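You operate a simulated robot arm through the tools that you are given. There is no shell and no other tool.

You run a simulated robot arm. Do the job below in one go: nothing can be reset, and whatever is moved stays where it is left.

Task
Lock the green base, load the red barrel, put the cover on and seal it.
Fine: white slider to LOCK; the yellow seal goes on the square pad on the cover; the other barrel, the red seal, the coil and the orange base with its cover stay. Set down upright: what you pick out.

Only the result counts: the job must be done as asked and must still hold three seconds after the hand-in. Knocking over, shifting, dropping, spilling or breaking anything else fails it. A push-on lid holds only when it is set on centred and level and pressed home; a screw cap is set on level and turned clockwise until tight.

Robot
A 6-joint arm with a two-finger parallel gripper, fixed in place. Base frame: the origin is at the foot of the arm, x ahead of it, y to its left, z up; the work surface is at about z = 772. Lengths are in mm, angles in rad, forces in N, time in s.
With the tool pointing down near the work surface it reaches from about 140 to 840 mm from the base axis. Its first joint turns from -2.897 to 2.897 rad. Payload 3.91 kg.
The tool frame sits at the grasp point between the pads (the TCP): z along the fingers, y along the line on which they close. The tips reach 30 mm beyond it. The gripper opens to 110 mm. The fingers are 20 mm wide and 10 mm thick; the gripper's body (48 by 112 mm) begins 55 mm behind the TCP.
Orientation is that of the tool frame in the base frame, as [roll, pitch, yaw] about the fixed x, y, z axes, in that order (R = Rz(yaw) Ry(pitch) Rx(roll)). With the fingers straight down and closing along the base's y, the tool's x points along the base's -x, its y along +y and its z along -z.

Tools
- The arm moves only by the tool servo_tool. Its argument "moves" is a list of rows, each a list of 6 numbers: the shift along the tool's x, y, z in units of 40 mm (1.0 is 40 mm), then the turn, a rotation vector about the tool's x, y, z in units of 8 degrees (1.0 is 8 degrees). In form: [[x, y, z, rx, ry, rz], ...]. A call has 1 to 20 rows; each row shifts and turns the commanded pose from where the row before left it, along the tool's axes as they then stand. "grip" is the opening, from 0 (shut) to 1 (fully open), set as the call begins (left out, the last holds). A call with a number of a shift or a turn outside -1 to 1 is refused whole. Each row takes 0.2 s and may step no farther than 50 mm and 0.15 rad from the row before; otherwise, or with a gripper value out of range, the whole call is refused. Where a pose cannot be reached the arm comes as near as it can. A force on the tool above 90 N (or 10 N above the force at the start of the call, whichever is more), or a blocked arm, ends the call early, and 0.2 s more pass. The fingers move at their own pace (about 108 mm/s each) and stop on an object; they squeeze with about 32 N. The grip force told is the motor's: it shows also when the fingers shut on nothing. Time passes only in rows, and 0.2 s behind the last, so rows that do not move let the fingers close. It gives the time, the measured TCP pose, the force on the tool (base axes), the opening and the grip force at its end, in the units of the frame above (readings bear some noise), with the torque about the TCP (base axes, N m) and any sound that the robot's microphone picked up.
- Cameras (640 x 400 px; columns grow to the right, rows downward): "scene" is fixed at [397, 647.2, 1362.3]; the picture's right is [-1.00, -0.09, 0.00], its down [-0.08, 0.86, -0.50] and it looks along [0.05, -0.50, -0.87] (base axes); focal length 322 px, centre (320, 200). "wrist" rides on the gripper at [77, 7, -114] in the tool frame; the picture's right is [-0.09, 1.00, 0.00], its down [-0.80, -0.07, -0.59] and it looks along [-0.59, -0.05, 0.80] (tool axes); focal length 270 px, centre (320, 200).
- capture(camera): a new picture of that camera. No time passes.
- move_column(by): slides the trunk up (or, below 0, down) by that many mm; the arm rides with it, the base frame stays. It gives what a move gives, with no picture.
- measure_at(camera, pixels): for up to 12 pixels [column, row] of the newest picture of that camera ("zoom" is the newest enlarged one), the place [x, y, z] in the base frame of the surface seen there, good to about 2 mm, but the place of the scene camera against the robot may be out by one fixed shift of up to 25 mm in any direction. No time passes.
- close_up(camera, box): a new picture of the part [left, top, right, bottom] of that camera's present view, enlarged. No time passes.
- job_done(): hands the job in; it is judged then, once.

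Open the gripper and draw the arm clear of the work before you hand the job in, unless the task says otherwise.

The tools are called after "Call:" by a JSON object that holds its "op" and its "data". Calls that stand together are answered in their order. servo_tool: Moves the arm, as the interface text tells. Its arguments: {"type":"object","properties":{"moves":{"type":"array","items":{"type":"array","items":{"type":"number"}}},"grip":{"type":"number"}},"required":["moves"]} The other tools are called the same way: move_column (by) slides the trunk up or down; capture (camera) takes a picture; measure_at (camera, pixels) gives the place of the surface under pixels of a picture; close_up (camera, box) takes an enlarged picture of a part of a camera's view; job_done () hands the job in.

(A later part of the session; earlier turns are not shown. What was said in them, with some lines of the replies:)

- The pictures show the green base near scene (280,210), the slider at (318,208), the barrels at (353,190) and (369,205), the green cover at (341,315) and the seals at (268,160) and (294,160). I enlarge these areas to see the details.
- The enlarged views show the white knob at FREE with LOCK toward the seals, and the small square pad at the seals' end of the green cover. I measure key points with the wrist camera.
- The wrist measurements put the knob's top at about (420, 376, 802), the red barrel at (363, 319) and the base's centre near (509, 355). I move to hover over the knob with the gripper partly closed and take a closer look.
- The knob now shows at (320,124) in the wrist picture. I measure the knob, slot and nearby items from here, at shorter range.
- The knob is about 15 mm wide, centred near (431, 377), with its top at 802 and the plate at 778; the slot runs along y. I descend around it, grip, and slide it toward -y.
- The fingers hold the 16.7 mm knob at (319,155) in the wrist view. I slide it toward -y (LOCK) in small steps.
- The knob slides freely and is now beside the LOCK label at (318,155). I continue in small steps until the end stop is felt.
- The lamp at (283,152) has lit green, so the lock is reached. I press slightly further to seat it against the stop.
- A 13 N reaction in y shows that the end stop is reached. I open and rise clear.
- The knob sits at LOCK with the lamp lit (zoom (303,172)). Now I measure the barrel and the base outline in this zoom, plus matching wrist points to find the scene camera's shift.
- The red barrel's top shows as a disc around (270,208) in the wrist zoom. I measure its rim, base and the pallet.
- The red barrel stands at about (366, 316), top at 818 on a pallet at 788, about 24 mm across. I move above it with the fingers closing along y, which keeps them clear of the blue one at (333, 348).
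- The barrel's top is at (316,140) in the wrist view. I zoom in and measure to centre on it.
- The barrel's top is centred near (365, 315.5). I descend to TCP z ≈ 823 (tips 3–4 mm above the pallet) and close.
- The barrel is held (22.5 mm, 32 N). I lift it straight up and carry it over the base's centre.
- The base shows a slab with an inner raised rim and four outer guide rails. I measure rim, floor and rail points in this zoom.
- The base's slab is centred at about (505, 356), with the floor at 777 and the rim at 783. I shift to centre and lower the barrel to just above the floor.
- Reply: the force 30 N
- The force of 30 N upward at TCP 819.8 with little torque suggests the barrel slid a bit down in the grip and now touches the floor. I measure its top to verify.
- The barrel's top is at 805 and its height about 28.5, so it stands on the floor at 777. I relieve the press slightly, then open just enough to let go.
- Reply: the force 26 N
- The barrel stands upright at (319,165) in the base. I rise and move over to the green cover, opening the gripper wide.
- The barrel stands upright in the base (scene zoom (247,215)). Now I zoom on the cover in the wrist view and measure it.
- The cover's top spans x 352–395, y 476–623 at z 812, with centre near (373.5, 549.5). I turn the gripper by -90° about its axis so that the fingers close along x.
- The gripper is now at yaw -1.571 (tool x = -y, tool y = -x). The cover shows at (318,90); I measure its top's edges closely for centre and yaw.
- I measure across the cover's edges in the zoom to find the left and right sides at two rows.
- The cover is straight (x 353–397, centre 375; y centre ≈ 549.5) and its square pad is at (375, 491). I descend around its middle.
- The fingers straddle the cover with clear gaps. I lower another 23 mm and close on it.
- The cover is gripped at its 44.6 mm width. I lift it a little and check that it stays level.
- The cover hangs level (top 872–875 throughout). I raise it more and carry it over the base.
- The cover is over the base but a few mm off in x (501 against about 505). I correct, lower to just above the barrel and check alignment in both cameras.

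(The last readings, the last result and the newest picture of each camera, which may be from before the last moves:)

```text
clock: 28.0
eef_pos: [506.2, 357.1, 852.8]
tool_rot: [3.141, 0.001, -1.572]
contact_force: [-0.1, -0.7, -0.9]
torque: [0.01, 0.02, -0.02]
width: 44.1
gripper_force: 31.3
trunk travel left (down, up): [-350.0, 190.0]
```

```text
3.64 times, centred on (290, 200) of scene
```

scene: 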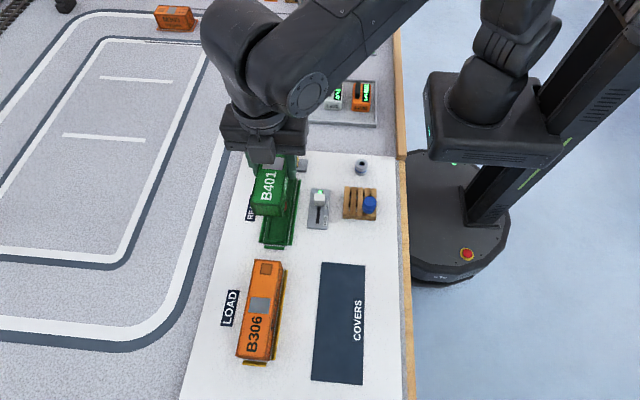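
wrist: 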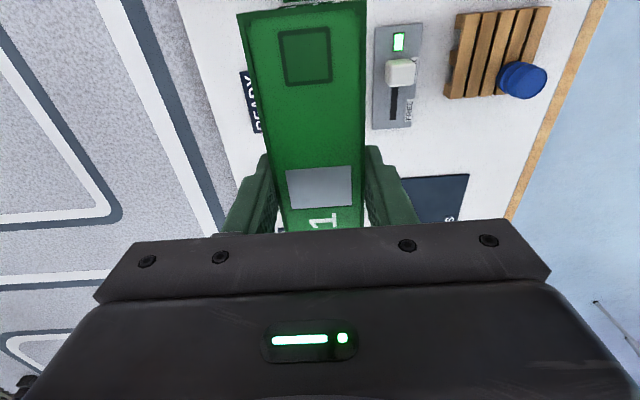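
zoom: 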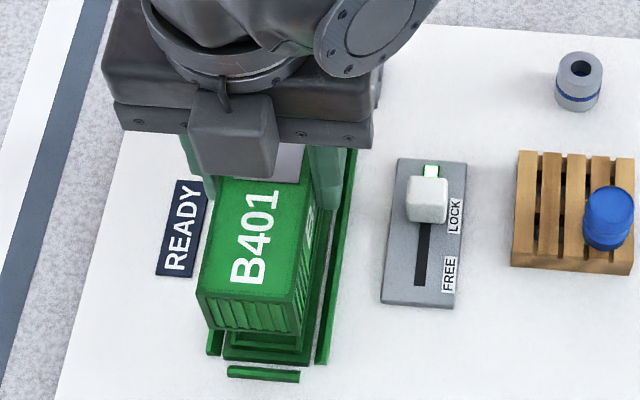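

In the scene zoom the cover's +y end corners are at (197,293) and (298,305), above the slab's end at (225–312, 355). I measure both in the same camera, so that its shift cancels.

Call:
{"op": "measure_at", "data": {"camera": "zoom", "pixels": [[199, 291], [297, 302], [212, 320], [300, 330], [250, 298], [228, 353], [300, 360], [262, 358], [225, 345], [308, 362], [230, 372], [298, 378]]}}

Call:
{"op": "measure_at", "data": {"camera": "zoom", "pixels": [[215, 205], [305, 215], [210, 230], [303, 250], [205, 260], [300, 280], [330, 330], [340, 260], [318, 360], [208, 350], [216, 353], [232, 352]]}}

```text
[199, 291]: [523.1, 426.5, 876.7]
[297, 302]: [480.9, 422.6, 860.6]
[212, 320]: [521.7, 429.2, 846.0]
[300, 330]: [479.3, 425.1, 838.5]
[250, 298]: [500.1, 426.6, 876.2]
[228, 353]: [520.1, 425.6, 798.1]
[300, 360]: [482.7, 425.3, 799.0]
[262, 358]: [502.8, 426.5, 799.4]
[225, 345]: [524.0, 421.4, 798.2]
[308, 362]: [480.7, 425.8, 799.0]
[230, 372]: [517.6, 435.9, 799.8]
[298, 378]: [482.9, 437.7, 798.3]
```

```text
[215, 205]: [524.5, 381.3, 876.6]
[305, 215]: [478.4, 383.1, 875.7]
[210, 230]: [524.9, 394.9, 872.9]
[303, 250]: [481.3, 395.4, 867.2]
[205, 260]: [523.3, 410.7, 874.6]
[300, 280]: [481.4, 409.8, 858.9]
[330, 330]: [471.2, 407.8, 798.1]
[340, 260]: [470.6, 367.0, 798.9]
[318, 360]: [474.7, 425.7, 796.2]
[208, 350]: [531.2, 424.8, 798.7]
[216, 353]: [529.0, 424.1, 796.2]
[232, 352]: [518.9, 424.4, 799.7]
```

Cover and slab agree to about 1 mm in x (≈502 against 501.5 in scene values); in y the cover is about 1 mm toward +y. I correct and lower to just above contact.

Call:
{"op": "servo_tool", "data": {"moves": [[0.025, 0.015, 0.25, 0, 0, 0], [0, 0, 0.25, 0, 0, 0], [0, 0, 0.2, 0, 0, 0], [0, 0, 0, 0, 0, 0]]}}

Call:
{"op": "close_up", "data": {"camera": "scene", "box": [235, 175, 335, 255]}}

Call:
{"op": "capture", "data": {"camera": "wrist"}}

```text
clock: 29.0
eef_pos: [505.6, 355.9, 824.6]
tool_rot: [-3.141, 0.001, -1.571]
contact_force: [-0.6, 0.3, 0.0]
torque: [-0.02, -0.01, 0.01]
width: 44.5
gripper_force: 32.3
trunk travel left (down, up): [-350.0, 190.0]
```

```text
5.00 times, centred on (285, 215) of scene
```

zoom: 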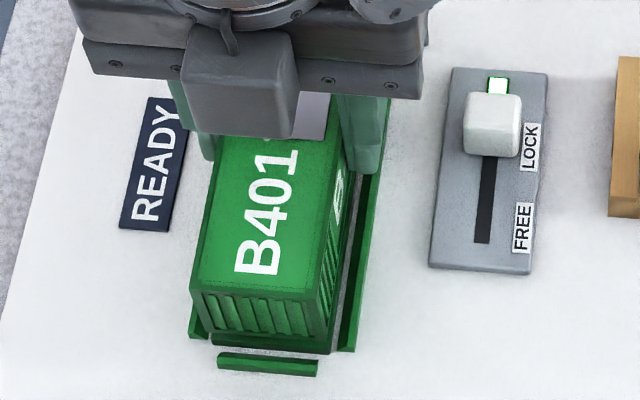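

```text
taken
```

wrist: 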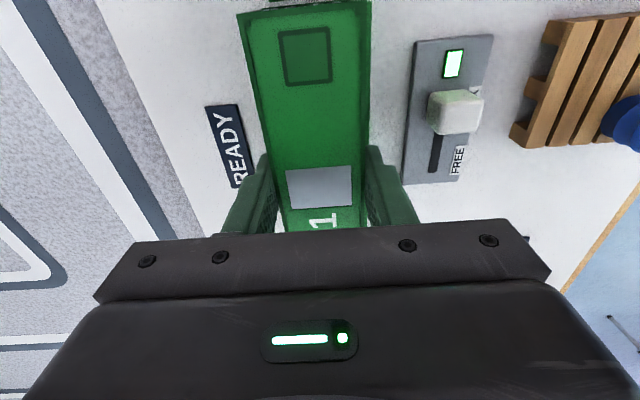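

The cover sits squarely over the slab in the scene zoom (bottom edge about (192–325, 335)). I check the end and side offsets once more.

Call:
{"op": "measure_at", "data": {"camera": "zoom", "pixels": [[194, 286], [316, 296], [200, 318], [312, 328], [215, 338], [325, 348], [255, 342], [222, 356], [312, 366], [346, 345], [193, 332], [260, 290]]}}

```text
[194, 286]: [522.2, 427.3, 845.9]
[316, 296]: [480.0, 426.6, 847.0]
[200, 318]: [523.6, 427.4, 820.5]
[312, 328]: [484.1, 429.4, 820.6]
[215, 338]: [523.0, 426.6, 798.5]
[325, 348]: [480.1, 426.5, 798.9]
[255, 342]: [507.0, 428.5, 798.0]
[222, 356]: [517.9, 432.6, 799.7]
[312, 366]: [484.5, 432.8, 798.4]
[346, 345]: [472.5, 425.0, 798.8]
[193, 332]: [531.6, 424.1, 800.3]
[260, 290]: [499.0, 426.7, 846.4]
```

Cover and slab match within about 1 mm (x 501.1 against 501.6, end y 427 against 427). I lower slowly until it seats.

Call:
{"op": "servo_tool", "data": {"moves": [[0, 0, 0.06, 0, 0, 0], [0, 0, 0.06, 0, 0, 0], [0, 0, 0.04, 0, 0, 0], [0, 0, 0, 0, 0, 0]]}}

Call:
{"op": "servo_tool", "data": {"moves": [[0, 0, 0.04, 0, 0, 0], [0, 0, 0.04, 0, 0, 0], [0, 0, 0, 0, 0, 0]]}}

```text
clock: 30.0
eef_pos: [504.7, 355.6, 817.6]
tool_rot: [3.141, -0.001, -1.571]
contact_force: [0.3, -0.7, -0.9]
torque: [0.0, 0.02, -0.04]
width: 44.5
gripper_force: 31.8
trunk travel left (down, up): [-350.0, 190.0]
```

```text
clock: 30.8
eef_pos: [505.1, 355.5, 816.0]
tool_rot: [-3.14, -0.001, -1.571]
contact_force: [1.6, 1.0, 7.2]
torque: [-0.42, 0.05, 0.04]
width: 44.7
gripper_force: 31.5
trunk travel left (down, up): [-350.0, 190.0]
```

Contact begins at TCP 816 with 7 N. I press down a little more with the grip to see whether it seats.

Call:
{"op": "servo_tool", "data": {"moves": [[0, 0, 0.04, 0, 0, 0], [0, 0, 0.04, 0, 0, 0], [0, 0, 0, 0, 0, 0]]}}

Call:
{"op": "close_up", "data": {"camera": "scene", "box": [235, 175, 335, 255]}}

```text
clock: 31.6
eef_pos: [505.0, 356.6, 813.5]
tool_rot: [-3.139, 0.004, -1.57]
contact_force: [3.8, 4.3, 29.5]
torque: [0.06, 0.07, 0.02]
width: 45.0
gripper_force: 31.9
trunk travel left (down, up): [-350.0, 190.0]
```

```text
5.00 times, centred on (285, 215) of scene
```

zoom: 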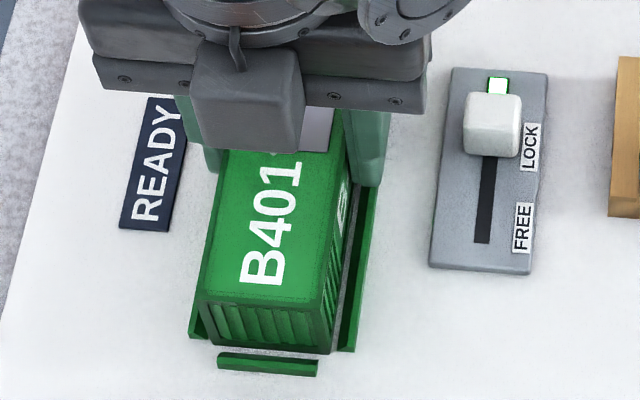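

The cover has dropped onto the slab, at 29 N. I measure its top height in the scene against the assembled orange one's.

Call:
{"op": "measure_at", "data": {"camera": "zoom", "pixels": [[270, 290], [215, 290], [325, 295], [230, 200], [330, 200], [265, 180], [320, 130]]}}

Call:
{"op": "capture", "data": {"camera": "scene"}}

Call:
{"op": "measure_at", "data": {"camera": "scene", "pixels": [[265, 280], [275, 285], [260, 340], [250, 352], [266, 268], [279, 272]]}}

```text
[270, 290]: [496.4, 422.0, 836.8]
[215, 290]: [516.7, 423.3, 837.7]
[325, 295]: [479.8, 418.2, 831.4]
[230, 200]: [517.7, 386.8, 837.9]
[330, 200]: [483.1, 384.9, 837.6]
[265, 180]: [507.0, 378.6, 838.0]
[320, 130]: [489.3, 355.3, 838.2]
```

```text
taken
```

scene: 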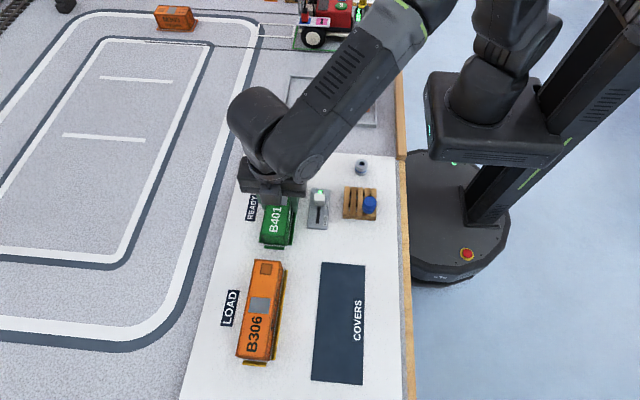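

```text
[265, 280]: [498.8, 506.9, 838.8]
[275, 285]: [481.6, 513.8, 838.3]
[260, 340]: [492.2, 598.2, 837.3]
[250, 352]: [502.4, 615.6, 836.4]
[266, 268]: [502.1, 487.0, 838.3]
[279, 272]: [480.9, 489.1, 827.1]
```

The top is level at 838, the same as the assembled orange one, so it seems seated. I relieve the load, open the fingers, rise, and then press from above with the closed gripper.

Call:
{"op": "servo_tool", "data": {"moves": [[0, 0, -0.03, 0, 0, 0], [0, 0, -0.02, 0, 0, 0], [0, 0, 0, 0, 0, 0]]}}

Call:
{"op": "servo_tool", "data": {"moves": [[0, 0, 0, 0, 0, 0], [0, 0, 0, 0, 0, 0], [0, 0, -0.5, 0, 0, 0], [0, 0, -1, 0, 0, 0], [0, 0, 0, 0, 0, 0]], "grip": 0.6}}

Call:
{"op": "capture", "data": {"camera": "wrist"}}

Call:
{"op": "close_up", "data": {"camera": "scene", "box": [235, 155, 345, 255]}}

```text
clock: 32.4
eef_pos: [504.0, 355.4, 813.3]
tool_rot: [-3.141, 0.002, -1.569]
contact_force: [3.7, 5.2, 18.1]
torque: [0.78, -0.12, -0.09]
width: 44.8
gripper_force: 32.3
trunk travel left (down, up): [-350.0, 190.0]
```

```text
clock: 33.6
eef_pos: [506.1, 355.8, 872.1]
tool_rot: [-3.14, 0.0, -1.571]
contact_force: [-0.7, -0.5, 0.1]
torque: [0.0, -0.02, 0.04]
width: 65.8
gripper_force: 0.0
trunk travel left (down, up): [-350.0, 190.0]
```

```text
taken
```

wrist: 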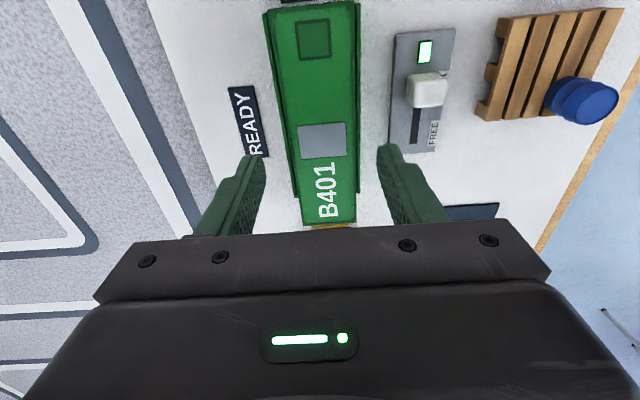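

```text
4.00 times, centred on (290, 205) of scene
```

zoom: 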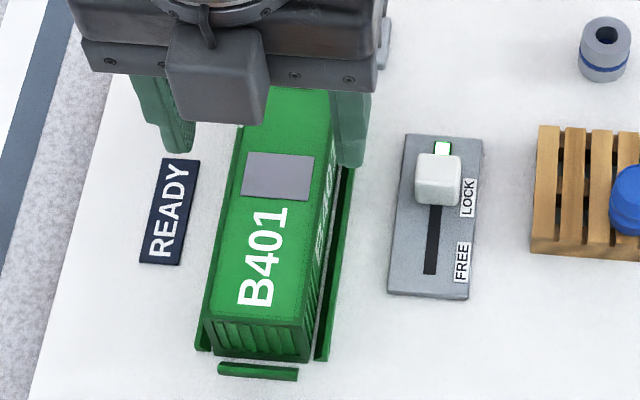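

The cover is released and looks level. I measure its top with the wrist camera to verify centring and level.

Call:
{"op": "measure_at", "data": {"camera": "wrist", "pixels": [[275, 20], [350, 20], [285, 90], [352, 90], [297, 170], [353, 170], [310, 8], [325, 215], [315, 40], [322, 140], [305, 215], [350, 215]]}}

Call:
{"op": "servo_tool", "data": {"moves": [[0, 0, 0, 0, 0, 0], [0, 0, 0, 0, 0, 0], [0, 0, 0, 0, 0, 0]], "grip": 0}}

```text
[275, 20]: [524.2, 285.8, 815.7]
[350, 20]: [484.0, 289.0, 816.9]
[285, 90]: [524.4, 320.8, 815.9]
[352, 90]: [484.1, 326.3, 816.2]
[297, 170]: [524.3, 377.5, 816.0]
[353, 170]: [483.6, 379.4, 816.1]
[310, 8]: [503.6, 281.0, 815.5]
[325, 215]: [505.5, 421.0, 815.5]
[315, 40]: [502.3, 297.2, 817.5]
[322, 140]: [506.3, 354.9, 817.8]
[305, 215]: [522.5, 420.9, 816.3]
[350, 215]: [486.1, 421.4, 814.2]
```

```text
clock: 34.4
eef_pos: [504.9, 355.2, 872.4]
tool_rot: [3.141, 0.0, -1.57]
contact_force: [0.1, 0.4, 0.6]
torque: [0.01, 0.01, 0.0]
width: 0.1
gripper_force: 32.4
trunk travel left (down, up): [-350.0, 190.0]
```

The top is level at 816 everywhere. With the fingers shut (tips 30 mm below the TCP), I come down on the grey centre patch and press.

Call:
{"op": "servo_tool", "data": {"moves": [[0, 0, 0.3, 0, 0, 0], [0, 0, 0.28, 0, 0, 0], [0, 0, 0.05, 0, 0, 0], [0, 0, 0.05, 0, 0, 0], [0, 0, 0, 0, 0, 0]]}}

Call:
{"op": "servo_tool", "data": {"moves": [[0, 0, 0.05, 0, 0, 0], [0, 0, 0.05, 0, 0, 0], [0, 0, 0, 0, 0, 0]]}}

```text
clock: 35.6
eef_pos: [505.4, 355.3, 848.1]
tool_rot: [-3.139, 0.002, -1.572]
contact_force: [0.5, 2.6, 6.7]
torque: [0.03, 0.02, -0.05]
width: 0.0
gripper_force: 32.1
trunk travel left (down, up): [-350.0, 190.0]
```

```text
clock: 36.4
eef_pos: [504.2, 354.5, 847.0]
tool_rot: [-3.132, 0.007, -1.571]
contact_force: [3.1, -1.5, 44.6]
torque: [-0.16, -0.14, -0.02]
width: 0.0
gripper_force: 32.3
trunk travel left (down, up): [-350.0, 190.0]
```

It carries 45 N with little motion. I press slightly harder to make sure it is home, then back off.

Call:
{"op": "servo_tool", "data": {"moves": [[0, 0, 0.04, 0, 0, 0], [0, 0, 0.03, 0, 0, 0], [0, 0, 0, 0, 0, 0]]}}

Call:
{"op": "servo_tool", "data": {"moves": [[0, 0, -0.15, 0, 0, 0], [0, 0, -0.5, 0, 0, 0], [0, 0, -1, 0, 0, 0], [0, 0, -1, 0, 0, 0], [0, 0, 0, 0, 0, 0]]}}

Call:
{"op": "capture", "data": {"camera": "wrist"}}

Call:
{"op": "close_up", "data": {"camera": "scene", "box": [235, 145, 345, 255]}}

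```text
clock: 37.2
eef_pos: [505.1, 354.6, 846.9]
tool_rot: [-3.132, 0.008, -1.57]
contact_force: [4.0, -2.8, 63.0]
torque: [-0.25, -0.14, 0.02]
width: 0.2
gripper_force: 31.5
trunk travel left (down, up): [-350.0, 190.0]
```

```text
clock: 38.4
eef_pos: [505.2, 356.9, 944.9]
tool_rot: [-3.141, 0.0, -1.571]
contact_force: [0.0, 0.0, 0.4]
torque: [0.0, 0.0, 0.01]
width: 0.0
gripper_force: 31.9
trunk travel left (down, up): [-350.0, 190.0]
```

```text
taken
```

wrist: 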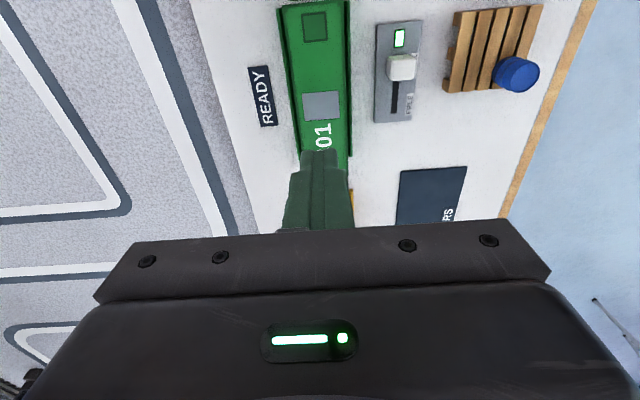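

```text
3.64 times, centred on (290, 200) of scene
```

zoom: 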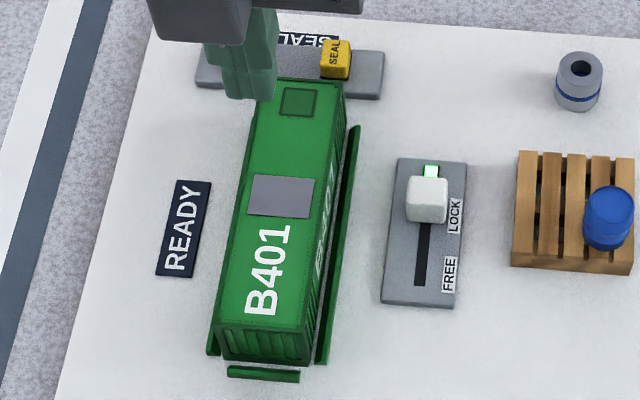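

The cover sits home and level. Next the yellow seal: I move over it at about (488, 250) with the fingers still closing along x.

Call:
{"op": "servo_tool", "data": {"moves": [[0.66, 0.11, 0, 0, 0, 0], [0.66, 0.11, 0, 0, 0, 0], [0.66, 0.11, 0, 0, 0, 0], [0.66, 0.11, 0, 0, 0, 0], [0, 0, 0.6, 0, 0, 0], [0, 0, 0, 0, 0, 0]], "grip": 0.4}}

Call:
{"op": "capture", "data": {"camera": "wrist"}}

Call:
{"op": "close_up", "data": {"camera": "wrist", "box": [220, 40, 420, 165]}}

```text
clock: 39.8
eef_pos: [489.4, 249.8, 920.8]
tool_rot: [-3.141, -0.001, -1.571]
contact_force: [0.6, 0.1, -0.1]
torque: [0.04, 0.03, 0.04]
width: 43.9
gripper_force: 0.2
trunk travel left (down, up): [-350.0, 190.0]
```

```text
taken
```

wrist: 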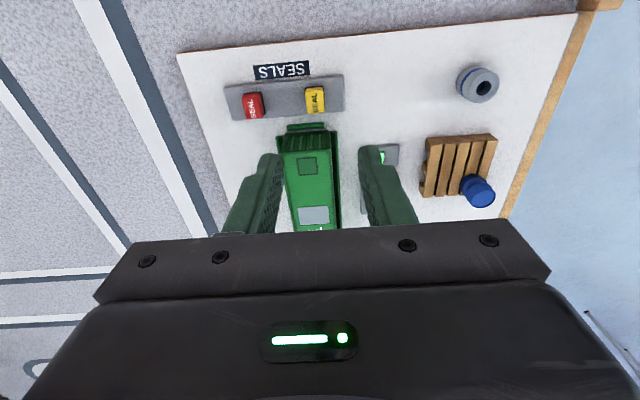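

```text
3.20 times, centred on (320, 102) of wrist
```

zoom: 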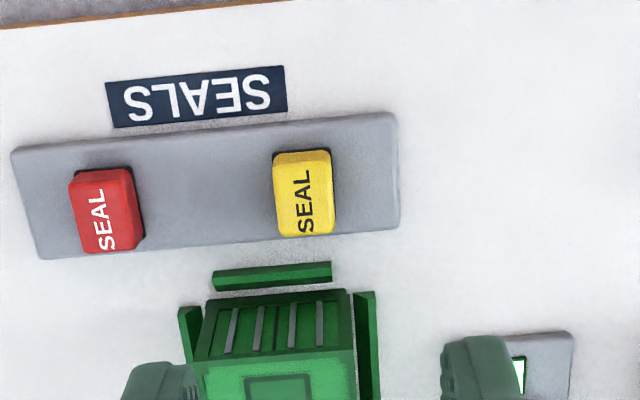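

The yellow seal shows at zoom (304,195). I measure its top's corners, the plate and the cover pad.

Call:
{"op": "measure_at", "data": {"camera": "zoom", "pixels": [[280, 172], [328, 168], [332, 228], [282, 232], [305, 200], [302, 158], [220, 190], [370, 180], [280, 375], [250, 390], [307, 380], [104, 210]]}}

Call:
{"op": "measure_at", "data": {"camera": "wrist", "pixels": [[307, 166], [298, 159], [315, 158], [318, 174], [300, 175], [284, 155], [327, 153], [313, 215]]}}

```text
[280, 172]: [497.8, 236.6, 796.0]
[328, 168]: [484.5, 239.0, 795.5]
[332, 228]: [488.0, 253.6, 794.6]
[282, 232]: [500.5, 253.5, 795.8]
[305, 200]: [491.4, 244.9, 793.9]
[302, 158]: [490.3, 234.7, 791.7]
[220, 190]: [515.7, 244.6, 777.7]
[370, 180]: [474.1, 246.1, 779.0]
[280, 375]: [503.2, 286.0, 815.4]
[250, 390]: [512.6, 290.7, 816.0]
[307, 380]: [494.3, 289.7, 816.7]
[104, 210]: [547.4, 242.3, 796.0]
```

```text
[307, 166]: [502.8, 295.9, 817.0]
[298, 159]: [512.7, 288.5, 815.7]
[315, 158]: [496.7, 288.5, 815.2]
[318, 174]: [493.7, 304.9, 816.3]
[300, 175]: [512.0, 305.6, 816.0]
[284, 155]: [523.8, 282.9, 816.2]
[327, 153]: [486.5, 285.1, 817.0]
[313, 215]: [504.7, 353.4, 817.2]
```

The seal is centred at about (492.5, 245), top 795 on a plate at 778; the cover pad is centred at about (504, 297). I go lower for a second look at the seal.

Call:
{"op": "servo_tool", "data": {"moves": [[0.12, -0.075, 0.6, 0, 0, 0], [0, 0, 0.8, 0, 0, 0], [0, 0, 0.2, 0, 0, 0], [0, 0, 0, 0, 0, 0]]}}

Call:
{"op": "close_up", "data": {"camera": "wrist", "box": [240, 80, 400, 200]}}

Call:
{"op": "measure_at", "data": {"camera": "zoom", "pixels": [[320, 200], [320, 230], [300, 220], [350, 220], [330, 250], [280, 240]]}}

```text
clock: 40.8
eef_pos: [491.2, 245.4, 857.6]
tool_rot: [-3.141, -0.001, -1.571]
contact_force: [0.1, 0.0, -0.1]
torque: [0.0, -0.03, 0.02]
width: 44.0
gripper_force: 0.1
trunk travel left (down, up): [-350.0, 190.0]
```

```text
3.33 times, centred on (320, 140) of wrist
```

zoom: 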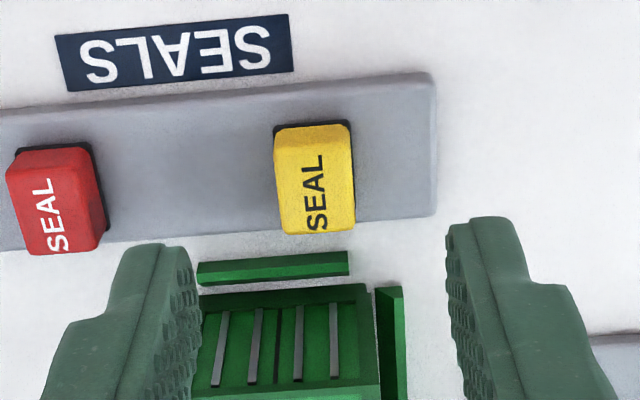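

```text
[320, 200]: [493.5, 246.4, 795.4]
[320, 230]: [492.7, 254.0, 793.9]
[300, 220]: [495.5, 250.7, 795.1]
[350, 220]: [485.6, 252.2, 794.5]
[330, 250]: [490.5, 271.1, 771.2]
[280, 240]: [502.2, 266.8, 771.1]
```

I measure the seal's top edges once more in this zoom to fix its centre.

Call:
{"op": "measure_at", "data": {"camera": "zoom", "pixels": [[281, 190], [353, 185], [315, 150], [315, 140], [315, 130], [287, 228], [354, 224], [315, 160], [276, 150], [350, 145]]}}

```text
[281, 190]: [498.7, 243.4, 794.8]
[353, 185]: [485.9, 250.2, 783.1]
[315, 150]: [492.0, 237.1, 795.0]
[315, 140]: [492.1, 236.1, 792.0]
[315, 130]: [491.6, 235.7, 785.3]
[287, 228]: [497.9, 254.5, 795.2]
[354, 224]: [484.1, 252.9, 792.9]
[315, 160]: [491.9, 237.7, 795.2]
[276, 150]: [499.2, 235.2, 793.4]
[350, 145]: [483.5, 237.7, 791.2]
```

The seal is 15.5 × 19 mm, centred at (491.7, 245), right under the TCP. I descend to TCP z ≈ 813 and close.

Call:
{"op": "servo_tool", "data": {"moves": [[0, 0, 0.6, 0, 0, 0], [0, 0, 0.51, 0, 0, 0], [0, 0, 0, 0, 0, 0]]}}

Call:
{"op": "servo_tool", "data": {"moves": [[0, 0, 0, 0, 0, 0], [0, 0, 0, 0, 0, 0], [0, 0, 0, 0, 0, 0]], "grip": 0.05}}

Call:
{"op": "capture", "data": {"camera": "wrist"}}

```text
clock: 41.6
eef_pos: [490.2, 245.2, 814.5]
tool_rot: [3.141, 0.0, -1.572]
contact_force: [-0.3, 0.0, 0.9]
torque: [-0.01, -0.03, 0.04]
width: 44.2
gripper_force: 0.2
trunk travel left (down, up): [-350.0, 190.0]
```

```text
clock: 42.4
eef_pos: [491.2, 245.6, 815.0]
tool_rot: [-3.14, -0.001, -1.57]
contact_force: [0.0, 0.6, -0.6]
torque: [-0.04, 0.0, 0.0]
width: 14.4
gripper_force: 31.9
trunk travel left (down, up): [-350.0, 190.0]
```

```text
taken
```

wrist: 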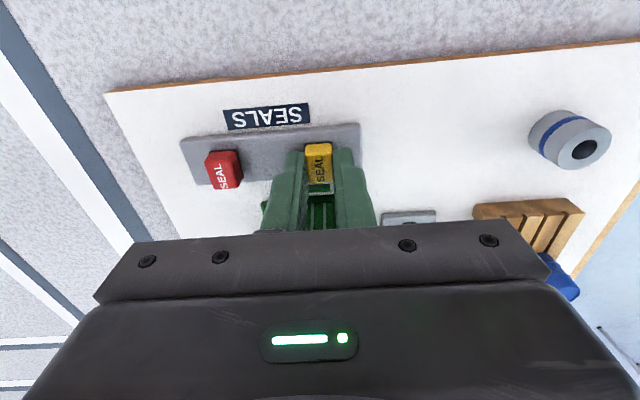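

The seal is held (14.4 mm). I lift it straight up and carry it over the pad, then check.

Call:
{"op": "servo_tool", "data": {"moves": [[0, 0, -0.4, 0, 0, 0], [0, 0, -0.8, 0, 0, 0], [0, 0, -0.8, 0, 0, 0], [-0.65, -0.16, 0, 0, 0, 0], [-0.64, -0.16, 0, 0, 0, 0], [0, 0, 0, 0, 0, 0], [0, 0, 0, 0, 0, 0]]}}

Call:
{"op": "capture", "data": {"camera": "wrist"}}

Call:
{"op": "close_up", "data": {"camera": "wrist", "box": [220, 90, 420, 215]}}

Call:
{"op": "close_up", "data": {"camera": "scene", "box": [235, 145, 345, 255]}}

```text
clock: 44.0
eef_pos: [502.0, 296.1, 894.0]
tool_rot: [3.141, 0.001, -1.571]
contact_force: [0.2, 0.4, -0.2]
torque: [0.02, -0.01, 0.01]
width: 14.0
gripper_force: 32.0
trunk travel left (down, up): [-350.0, 190.0]
```

```text
taken
```

wrist: 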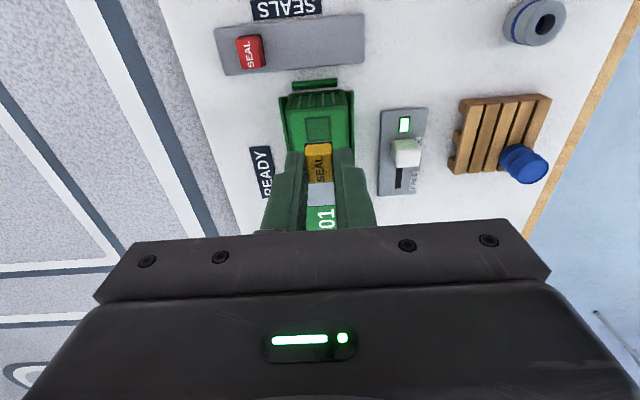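

```text
3.20 times, centred on (320, 152) of wrist
```

zoom: 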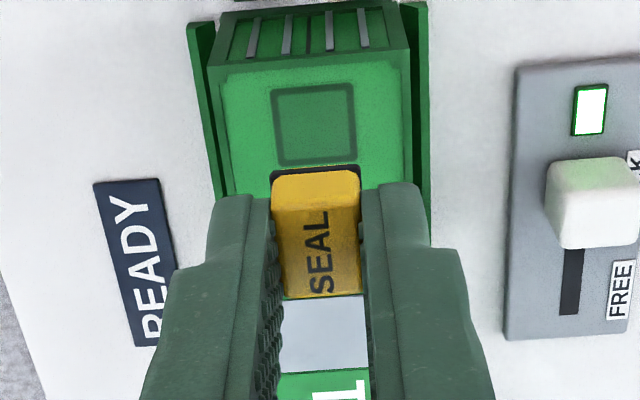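

```text
3.64 times, centred on (290, 200) of scene
```

zoom: 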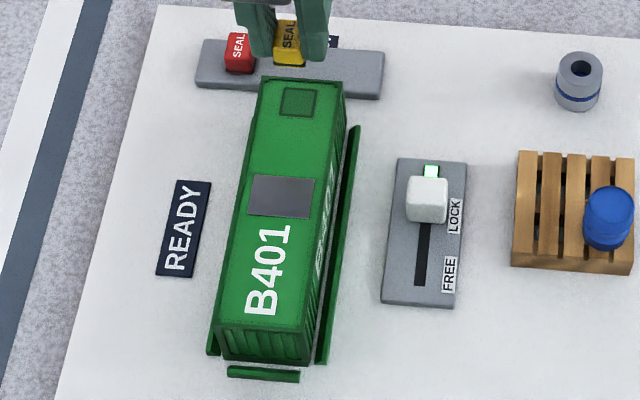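

The seal hangs level, and the pad is visible just ahead at wrist (318,129). I measure pad corners and seal edges in the same view.

Call:
{"op": "measure_at", "data": {"camera": "wrist", "pixels": [[305.3, 118.8], [330, 116.9], [331.6, 140], [307, 142], [318, 129], [308, 178], [331, 177], [319, 180], [319, 160], [309, 165], [331, 165], [318, 147]]}}

Call:
{"op": "measure_at", "data": {"camera": "zoom", "pixels": [[282, 88], [318, 91], [315, 116], [279, 114], [299, 102], [262, 81], [342, 84], [216, 342], [310, 352]]}}

```text
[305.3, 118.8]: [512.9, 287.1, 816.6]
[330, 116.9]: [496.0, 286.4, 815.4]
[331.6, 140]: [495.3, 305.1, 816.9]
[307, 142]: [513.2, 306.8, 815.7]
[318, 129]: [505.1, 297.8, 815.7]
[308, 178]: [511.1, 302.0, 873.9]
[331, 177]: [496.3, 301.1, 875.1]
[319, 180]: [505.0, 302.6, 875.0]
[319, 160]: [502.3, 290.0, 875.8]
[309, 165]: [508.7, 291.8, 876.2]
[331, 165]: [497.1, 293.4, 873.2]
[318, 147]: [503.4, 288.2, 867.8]
```

```text
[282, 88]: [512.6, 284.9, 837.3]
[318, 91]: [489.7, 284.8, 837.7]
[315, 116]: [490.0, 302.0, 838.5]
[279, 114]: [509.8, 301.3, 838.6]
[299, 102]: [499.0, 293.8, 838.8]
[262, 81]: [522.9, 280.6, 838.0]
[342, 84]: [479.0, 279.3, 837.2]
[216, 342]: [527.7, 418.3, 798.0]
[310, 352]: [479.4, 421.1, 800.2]
```

The pad is centred at (504.4, 296.4) and the seal at about (503.3, 296). I shift 1 mm and lower to just above the pad.

Call:
{"op": "servo_tool", "data": {"moves": [[-0.01, -0.028, 0.5, 0, 0, 0], [0, 0, 0.4, 0, 0, 0], [0, 0, 0, 0, 0, 0]]}}

Call:
{"op": "servo_tool", "data": {"moves": [[0, 0, 0.05, 0, 0, 0], [0, 0, 0.05, 0, 0, 0], [0, 0, 0, 0, 0, 0]]}}

Call:
{"op": "close_up", "data": {"camera": "wrist", "box": [220, 90, 420, 215]}}

Call:
{"op": "close_up", "data": {"camera": "scene", "box": [245, 145, 325, 205]}}

```text
clock: 44.8
eef_pos: [504.3, 297.6, 855.1]
tool_rot: [3.141, -0.001, -1.569]
contact_force: [0.9, -0.5, -0.3]
torque: [0.03, 0.01, 0.01]
width: 14.2
gripper_force: 32.2
trunk travel left (down, up): [-350.0, 190.0]
```

```text
clock: 45.6
eef_pos: [505.5, 298.8, 852.8]
tool_rot: [-3.141, 0.0, -1.57]
contact_force: [-0.8, -0.2, -0.3]
torque: [0.0, -0.01, -0.01]
width: 14.3
gripper_force: 32.2
trunk travel left (down, up): [-350.0, 190.0]
```

```text
3.20 times, centred on (320, 152) of wrist
```

zoom: 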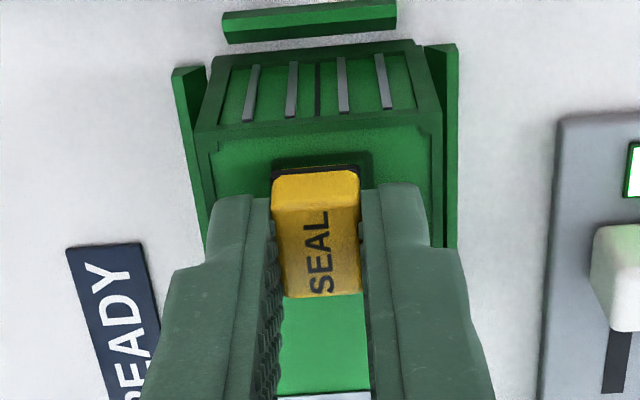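

```text
6.67 times, centred on (285, 175) of scene
```

zoom: 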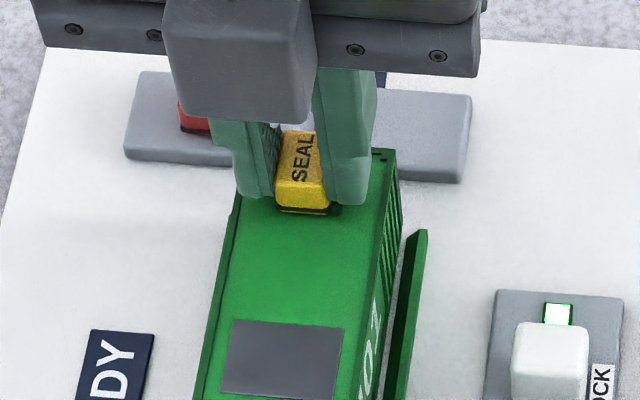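

The seal hovers about a millimetre over the pad; the pad's frame shows around it. I measure the pad's frame and the seal here.

Call:
{"op": "measure_at", "data": {"camera": "wrist", "pixels": [[320, 137.5], [333, 139], [336, 142], [305, 141], [304, 146], [308, 178], [331, 177], [319, 180], [319, 155], [309, 165], [331, 165], [318, 143]]}}

Call:
{"op": "measure_at", "data": {"camera": "zoom", "pixels": [[278, 190], [330, 195], [300, 200], [305, 209], [280, 205], [332, 211], [305, 215], [240, 200], [390, 155]]}}

```text
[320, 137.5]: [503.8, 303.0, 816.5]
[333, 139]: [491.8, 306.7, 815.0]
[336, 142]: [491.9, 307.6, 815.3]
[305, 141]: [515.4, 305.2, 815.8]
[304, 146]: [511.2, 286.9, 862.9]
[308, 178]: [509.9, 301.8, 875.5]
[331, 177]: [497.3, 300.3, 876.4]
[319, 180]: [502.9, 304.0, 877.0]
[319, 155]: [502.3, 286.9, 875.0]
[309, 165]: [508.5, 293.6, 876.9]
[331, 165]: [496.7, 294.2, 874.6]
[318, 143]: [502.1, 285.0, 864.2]
```

```text
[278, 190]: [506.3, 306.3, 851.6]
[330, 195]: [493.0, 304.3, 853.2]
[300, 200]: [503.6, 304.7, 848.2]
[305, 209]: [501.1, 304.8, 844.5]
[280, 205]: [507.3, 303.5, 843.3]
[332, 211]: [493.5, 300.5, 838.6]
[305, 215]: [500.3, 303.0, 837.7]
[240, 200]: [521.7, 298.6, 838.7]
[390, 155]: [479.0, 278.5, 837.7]
```

The wrist picture I measured was stale, so I take a new one; the scene values suggest that the seal is about 2 mm too far toward +y.

Call:
{"op": "capture", "data": {"camera": "wrist"}}

Call:
{"op": "measure_at", "data": {"camera": "wrist", "pixels": [[320, 137.5], [335, 139], [304, 141], [304, 146], [308, 178], [331, 177], [319, 180], [319, 155], [309, 165], [331, 165], [318, 146], [318, 143]]}}

```text
taken
```

wrist: 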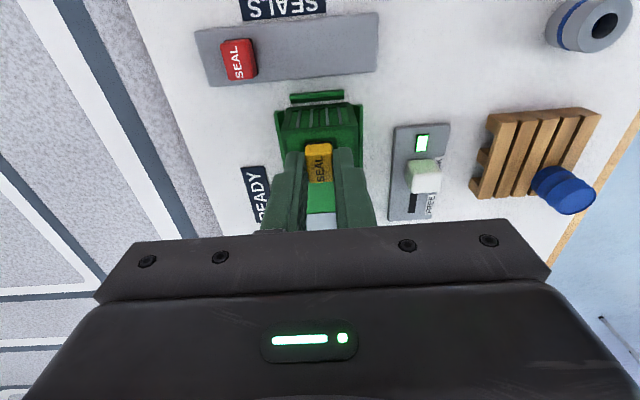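

```text
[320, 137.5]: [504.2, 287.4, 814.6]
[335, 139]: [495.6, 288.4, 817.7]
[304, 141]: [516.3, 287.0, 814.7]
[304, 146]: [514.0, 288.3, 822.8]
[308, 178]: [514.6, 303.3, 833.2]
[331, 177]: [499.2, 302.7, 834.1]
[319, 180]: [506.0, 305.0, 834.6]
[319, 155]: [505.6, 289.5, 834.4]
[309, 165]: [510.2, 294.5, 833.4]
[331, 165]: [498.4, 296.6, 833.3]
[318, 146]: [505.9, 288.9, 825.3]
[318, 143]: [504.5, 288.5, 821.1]
```

The seal is centred at about (506, 297.6) against the pad's (504.4, 296.4). I correct by about -1 mm in x and -1.5 mm in y, then lower to contact.

Call:
{"op": "servo_tool", "data": {"moves": [[0.037, 0.025, 0, 0, 0, 0], [0, 0, 0, 0, 0, 0]]}}

Call:
{"op": "servo_tool", "data": {"moves": [[0, 0, 0.03, 0, 0, 0], [0, 0, 0.03, 0, 0, 0], [0, 0, 0, 0, 0, 0]]}}

```text
clock: 46.2
eef_pos: [505.1, 296.0, 852.5]
tool_rot: [3.141, -0.001, -1.572]
contact_force: [-0.3, 0.0, -0.6]
torque: [-0.04, 0.0, -0.01]
width: 14.0
gripper_force: 31.9
trunk travel left (down, up): [-350.0, 190.0]
```

```text
clock: 47.0
eef_pos: [503.6, 295.9, 851.6]
tool_rot: [3.141, 0.0, -1.57]
contact_force: [0.4, -0.1, 3.9]
torque: [0.01, 0.02, 0.02]
width: 14.2
gripper_force: 32.3
trunk travel left (down, up): [-350.0, 190.0]
```

Contact is starting (4 N) with the TCP at (503.6, 295.9). I press a little more so that the seal sits flat and sticks.

Call:
{"op": "servo_tool", "data": {"moves": [[0, 0, 0.03, 0, 0, 0], [0, 0, 0, 0, 0, 0]]}}

Call:
{"op": "capture", "data": {"camera": "wrist"}}

Call:
{"op": "close_up", "data": {"camera": "scene", "box": [245, 145, 325, 205]}}

Call:
{"op": "measure_at", "data": {"camera": "zoom", "pixels": [[278, 190], [330, 195], [300, 200], [305, 209], [280, 205], [305, 215], [262, 205], [345, 212]]}}

```text
clock: 47.6
eef_pos: [503.7, 297.5, 851.3]
tool_rot: [-3.14, 0.003, -1.572]
contact_force: [0.1, 0.7, 12.5]
torque: [0.04, 0.02, 0.01]
width: 14.2
gripper_force: 32.7
trunk travel left (down, up): [-350.0, 190.0]
```

```text
taken
```

wrist: 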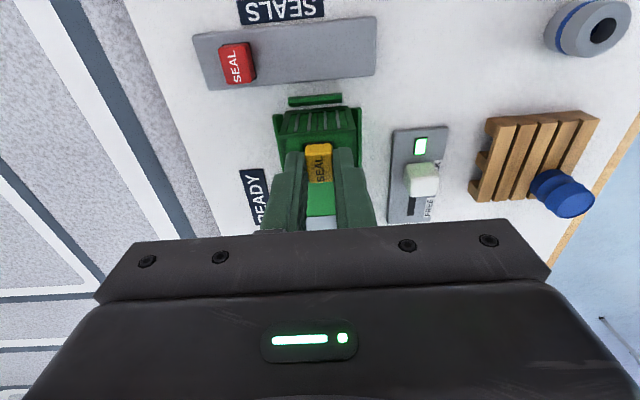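

```text
6.67 times, centred on (285, 175) of scene
```

zoom: 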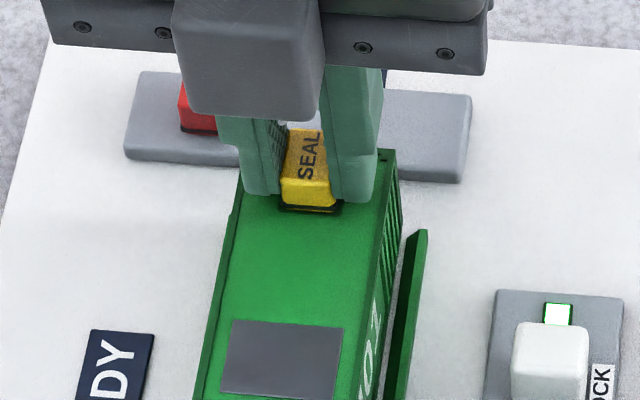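

```text
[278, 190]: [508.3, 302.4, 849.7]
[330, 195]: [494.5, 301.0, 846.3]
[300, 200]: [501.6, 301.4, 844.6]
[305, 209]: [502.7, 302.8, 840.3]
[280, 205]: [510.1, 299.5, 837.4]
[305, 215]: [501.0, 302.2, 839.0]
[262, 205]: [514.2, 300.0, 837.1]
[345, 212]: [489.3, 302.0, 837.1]
```

The seal now sits inside the pad's frame, with an even dark border in the scene zoom around (310,205). I press slightly more, then release and rise.

Call:
{"op": "servo_tool", "data": {"moves": [[0, 0, 0.03, 0, 0, 0], [0, 0, 0, 0, 0, 0], [0, 0, 0, 0, 0, 0]]}}

Call:
{"op": "servo_tool", "data": {"moves": [[0, 0, 0, 0, 0, 0], [0, 0, 0, 0, 0, 0]], "grip": 0.35}}

Call:
{"op": "servo_tool", "data": {"moves": [[0, 0, -0.3, 0, 0, 0], [0, 0, -0.8, 0, 0, 0], [0, 0, -1, 0, 0, 0], [0, 0, 0, 0, 0, 0]]}}

Call:
{"op": "capture", "data": {"camera": "wrist"}}

Call:
{"op": "close_up", "data": {"camera": "scene", "box": [245, 145, 325, 205]}}

```text
clock: 48.4
eef_pos: [502.9, 295.4, 849.6]
tool_rot: [-3.137, 0.001, -1.572]
contact_force: [1.2, 2.2, 25.9]
torque: [0.05, -0.02, -0.01]
width: 14.4
gripper_force: 32.3
trunk travel left (down, up): [-350.0, 190.0]
```

```text
clock: 49.0
eef_pos: [504.0, 295.8, 847.1]
tool_rot: [3.14, -0.001, -1.571]
contact_force: [0.6, -0.4, 0.1]
torque: [0.0, -0.02, 0.02]
width: 38.6
gripper_force: 0.0
trunk travel left (down, up): [-350.0, 190.0]
```

```text
clock: 50.0
eef_pos: [501.0, 294.4, 931.8]
tool_rot: [-3.141, -0.001, -1.571]
contact_force: [0.4, -0.6, -0.2]
torque: [-0.02, 0.0, 0.0]
width: 38.4
gripper_force: 0.1
trunk travel left (down, up): [-350.0, 190.0]
```

```text
taken
```

wrist: 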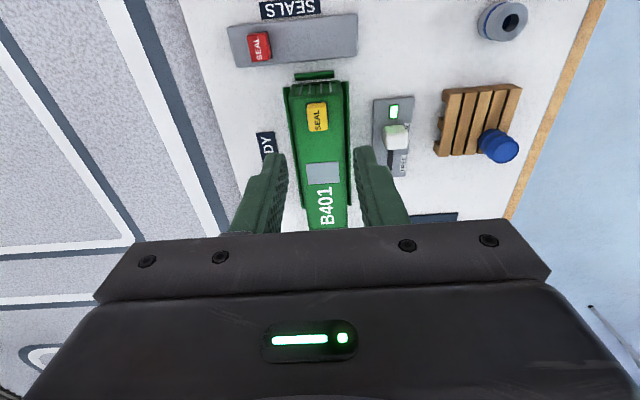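

```text
6.67 times, centred on (285, 175) of scene
```

zoom: 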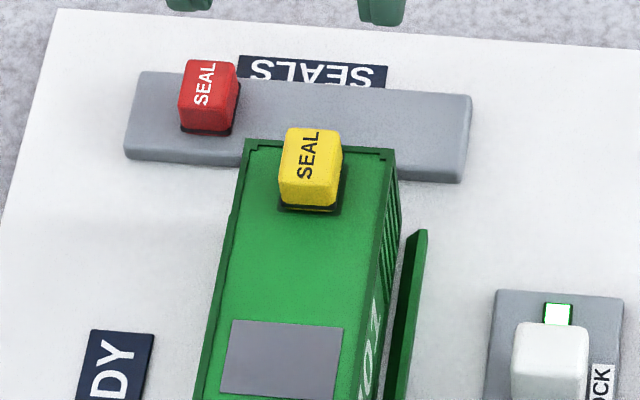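

The yellow seal stands on the square pad. I zoom in with the wrist camera to check it, and draw the arm up and away.

Call:
{"op": "close_up", "data": {"camera": "wrist", "box": [260, 60, 380, 135]}}

Call:
{"op": "servo_tool", "data": {"moves": [[0, 0, -1, 0, 0, 0], [0, 0, -1, 0, 0, 0], [0, 1, 0, 0, 0, 0], [0, 1, 0, 0, 0, 0], [0, 1, 0, 0, 0, 0], [0, 1, 0, 0, 0, 0], [0, 0, 0, 0, 0, 0]], "grip": 0.6}}

Call:
{"op": "capture", "data": {"camera": "scene"}}

Call:
{"op": "close_up", "data": {"camera": "scene", "box": [235, 145, 345, 255]}}

```text
5.33 times, centred on (320, 98) of wrist
```

zoom: 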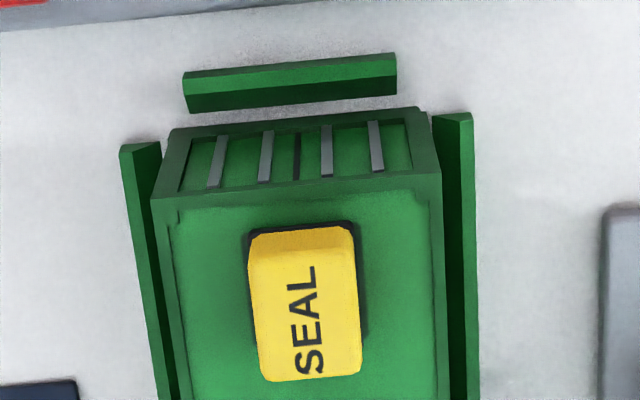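

```text
clock: 51.6
eef_pos: [344.9, 297.1, 1011.5]
tool_rot: [3.141, -0.002, -1.57]
contact_force: [0.6, -0.1, 0.3]
torque: [0.01, -0.02, -0.03]
width: 65.8
gripper_force: 0.0
trunk travel left (down, up): [-350.0, 190.0]
```

```text
taken
```

scene: 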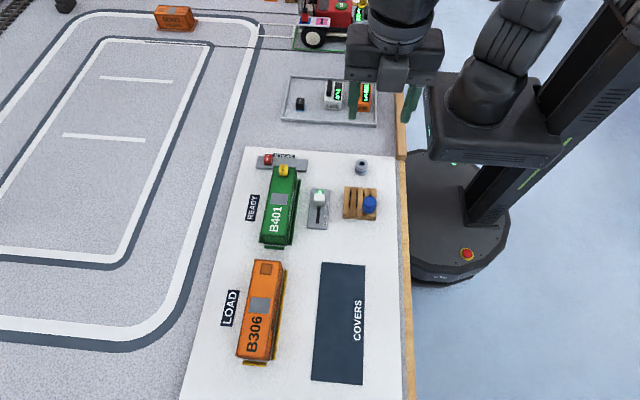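

```text
3.64 times, centred on (290, 200) of scene
```

zoom: 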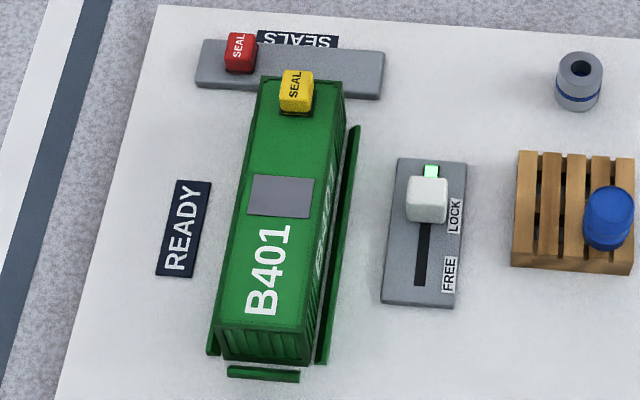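

The picture shows the slider at LOCK with its lamp lit, the cover home on the green base, and the yellow seal upright on the square pad. The other items are in place and the arm is clear with the gripper open, so I hand in.

Call:
{"op": "job_done", "data": {}}

```text
The job is handed in.
```

The job is handed in. I had no verdict back, so this is how things stood in the last pictures and readings:

- **Lock:** the white slider is at LOCK against its end stop, and the green lamp is lit.
- **Barrel:** the red barrel stood upright on the floor of the green base before the cover went on.
- **Cover:** it sits level and centred on the base, pressed down with about 63 N. Its top was at the same height as the assembled orange one.
- **Seal:** the yellow seal stands upright inside the frame of the square pad, pressed down with about 26 N.
- **Left alone:** the blue barrel, red seal, coil, and orange base with its cover look unmoved.

The gripper is open and the arm is clear of the work.
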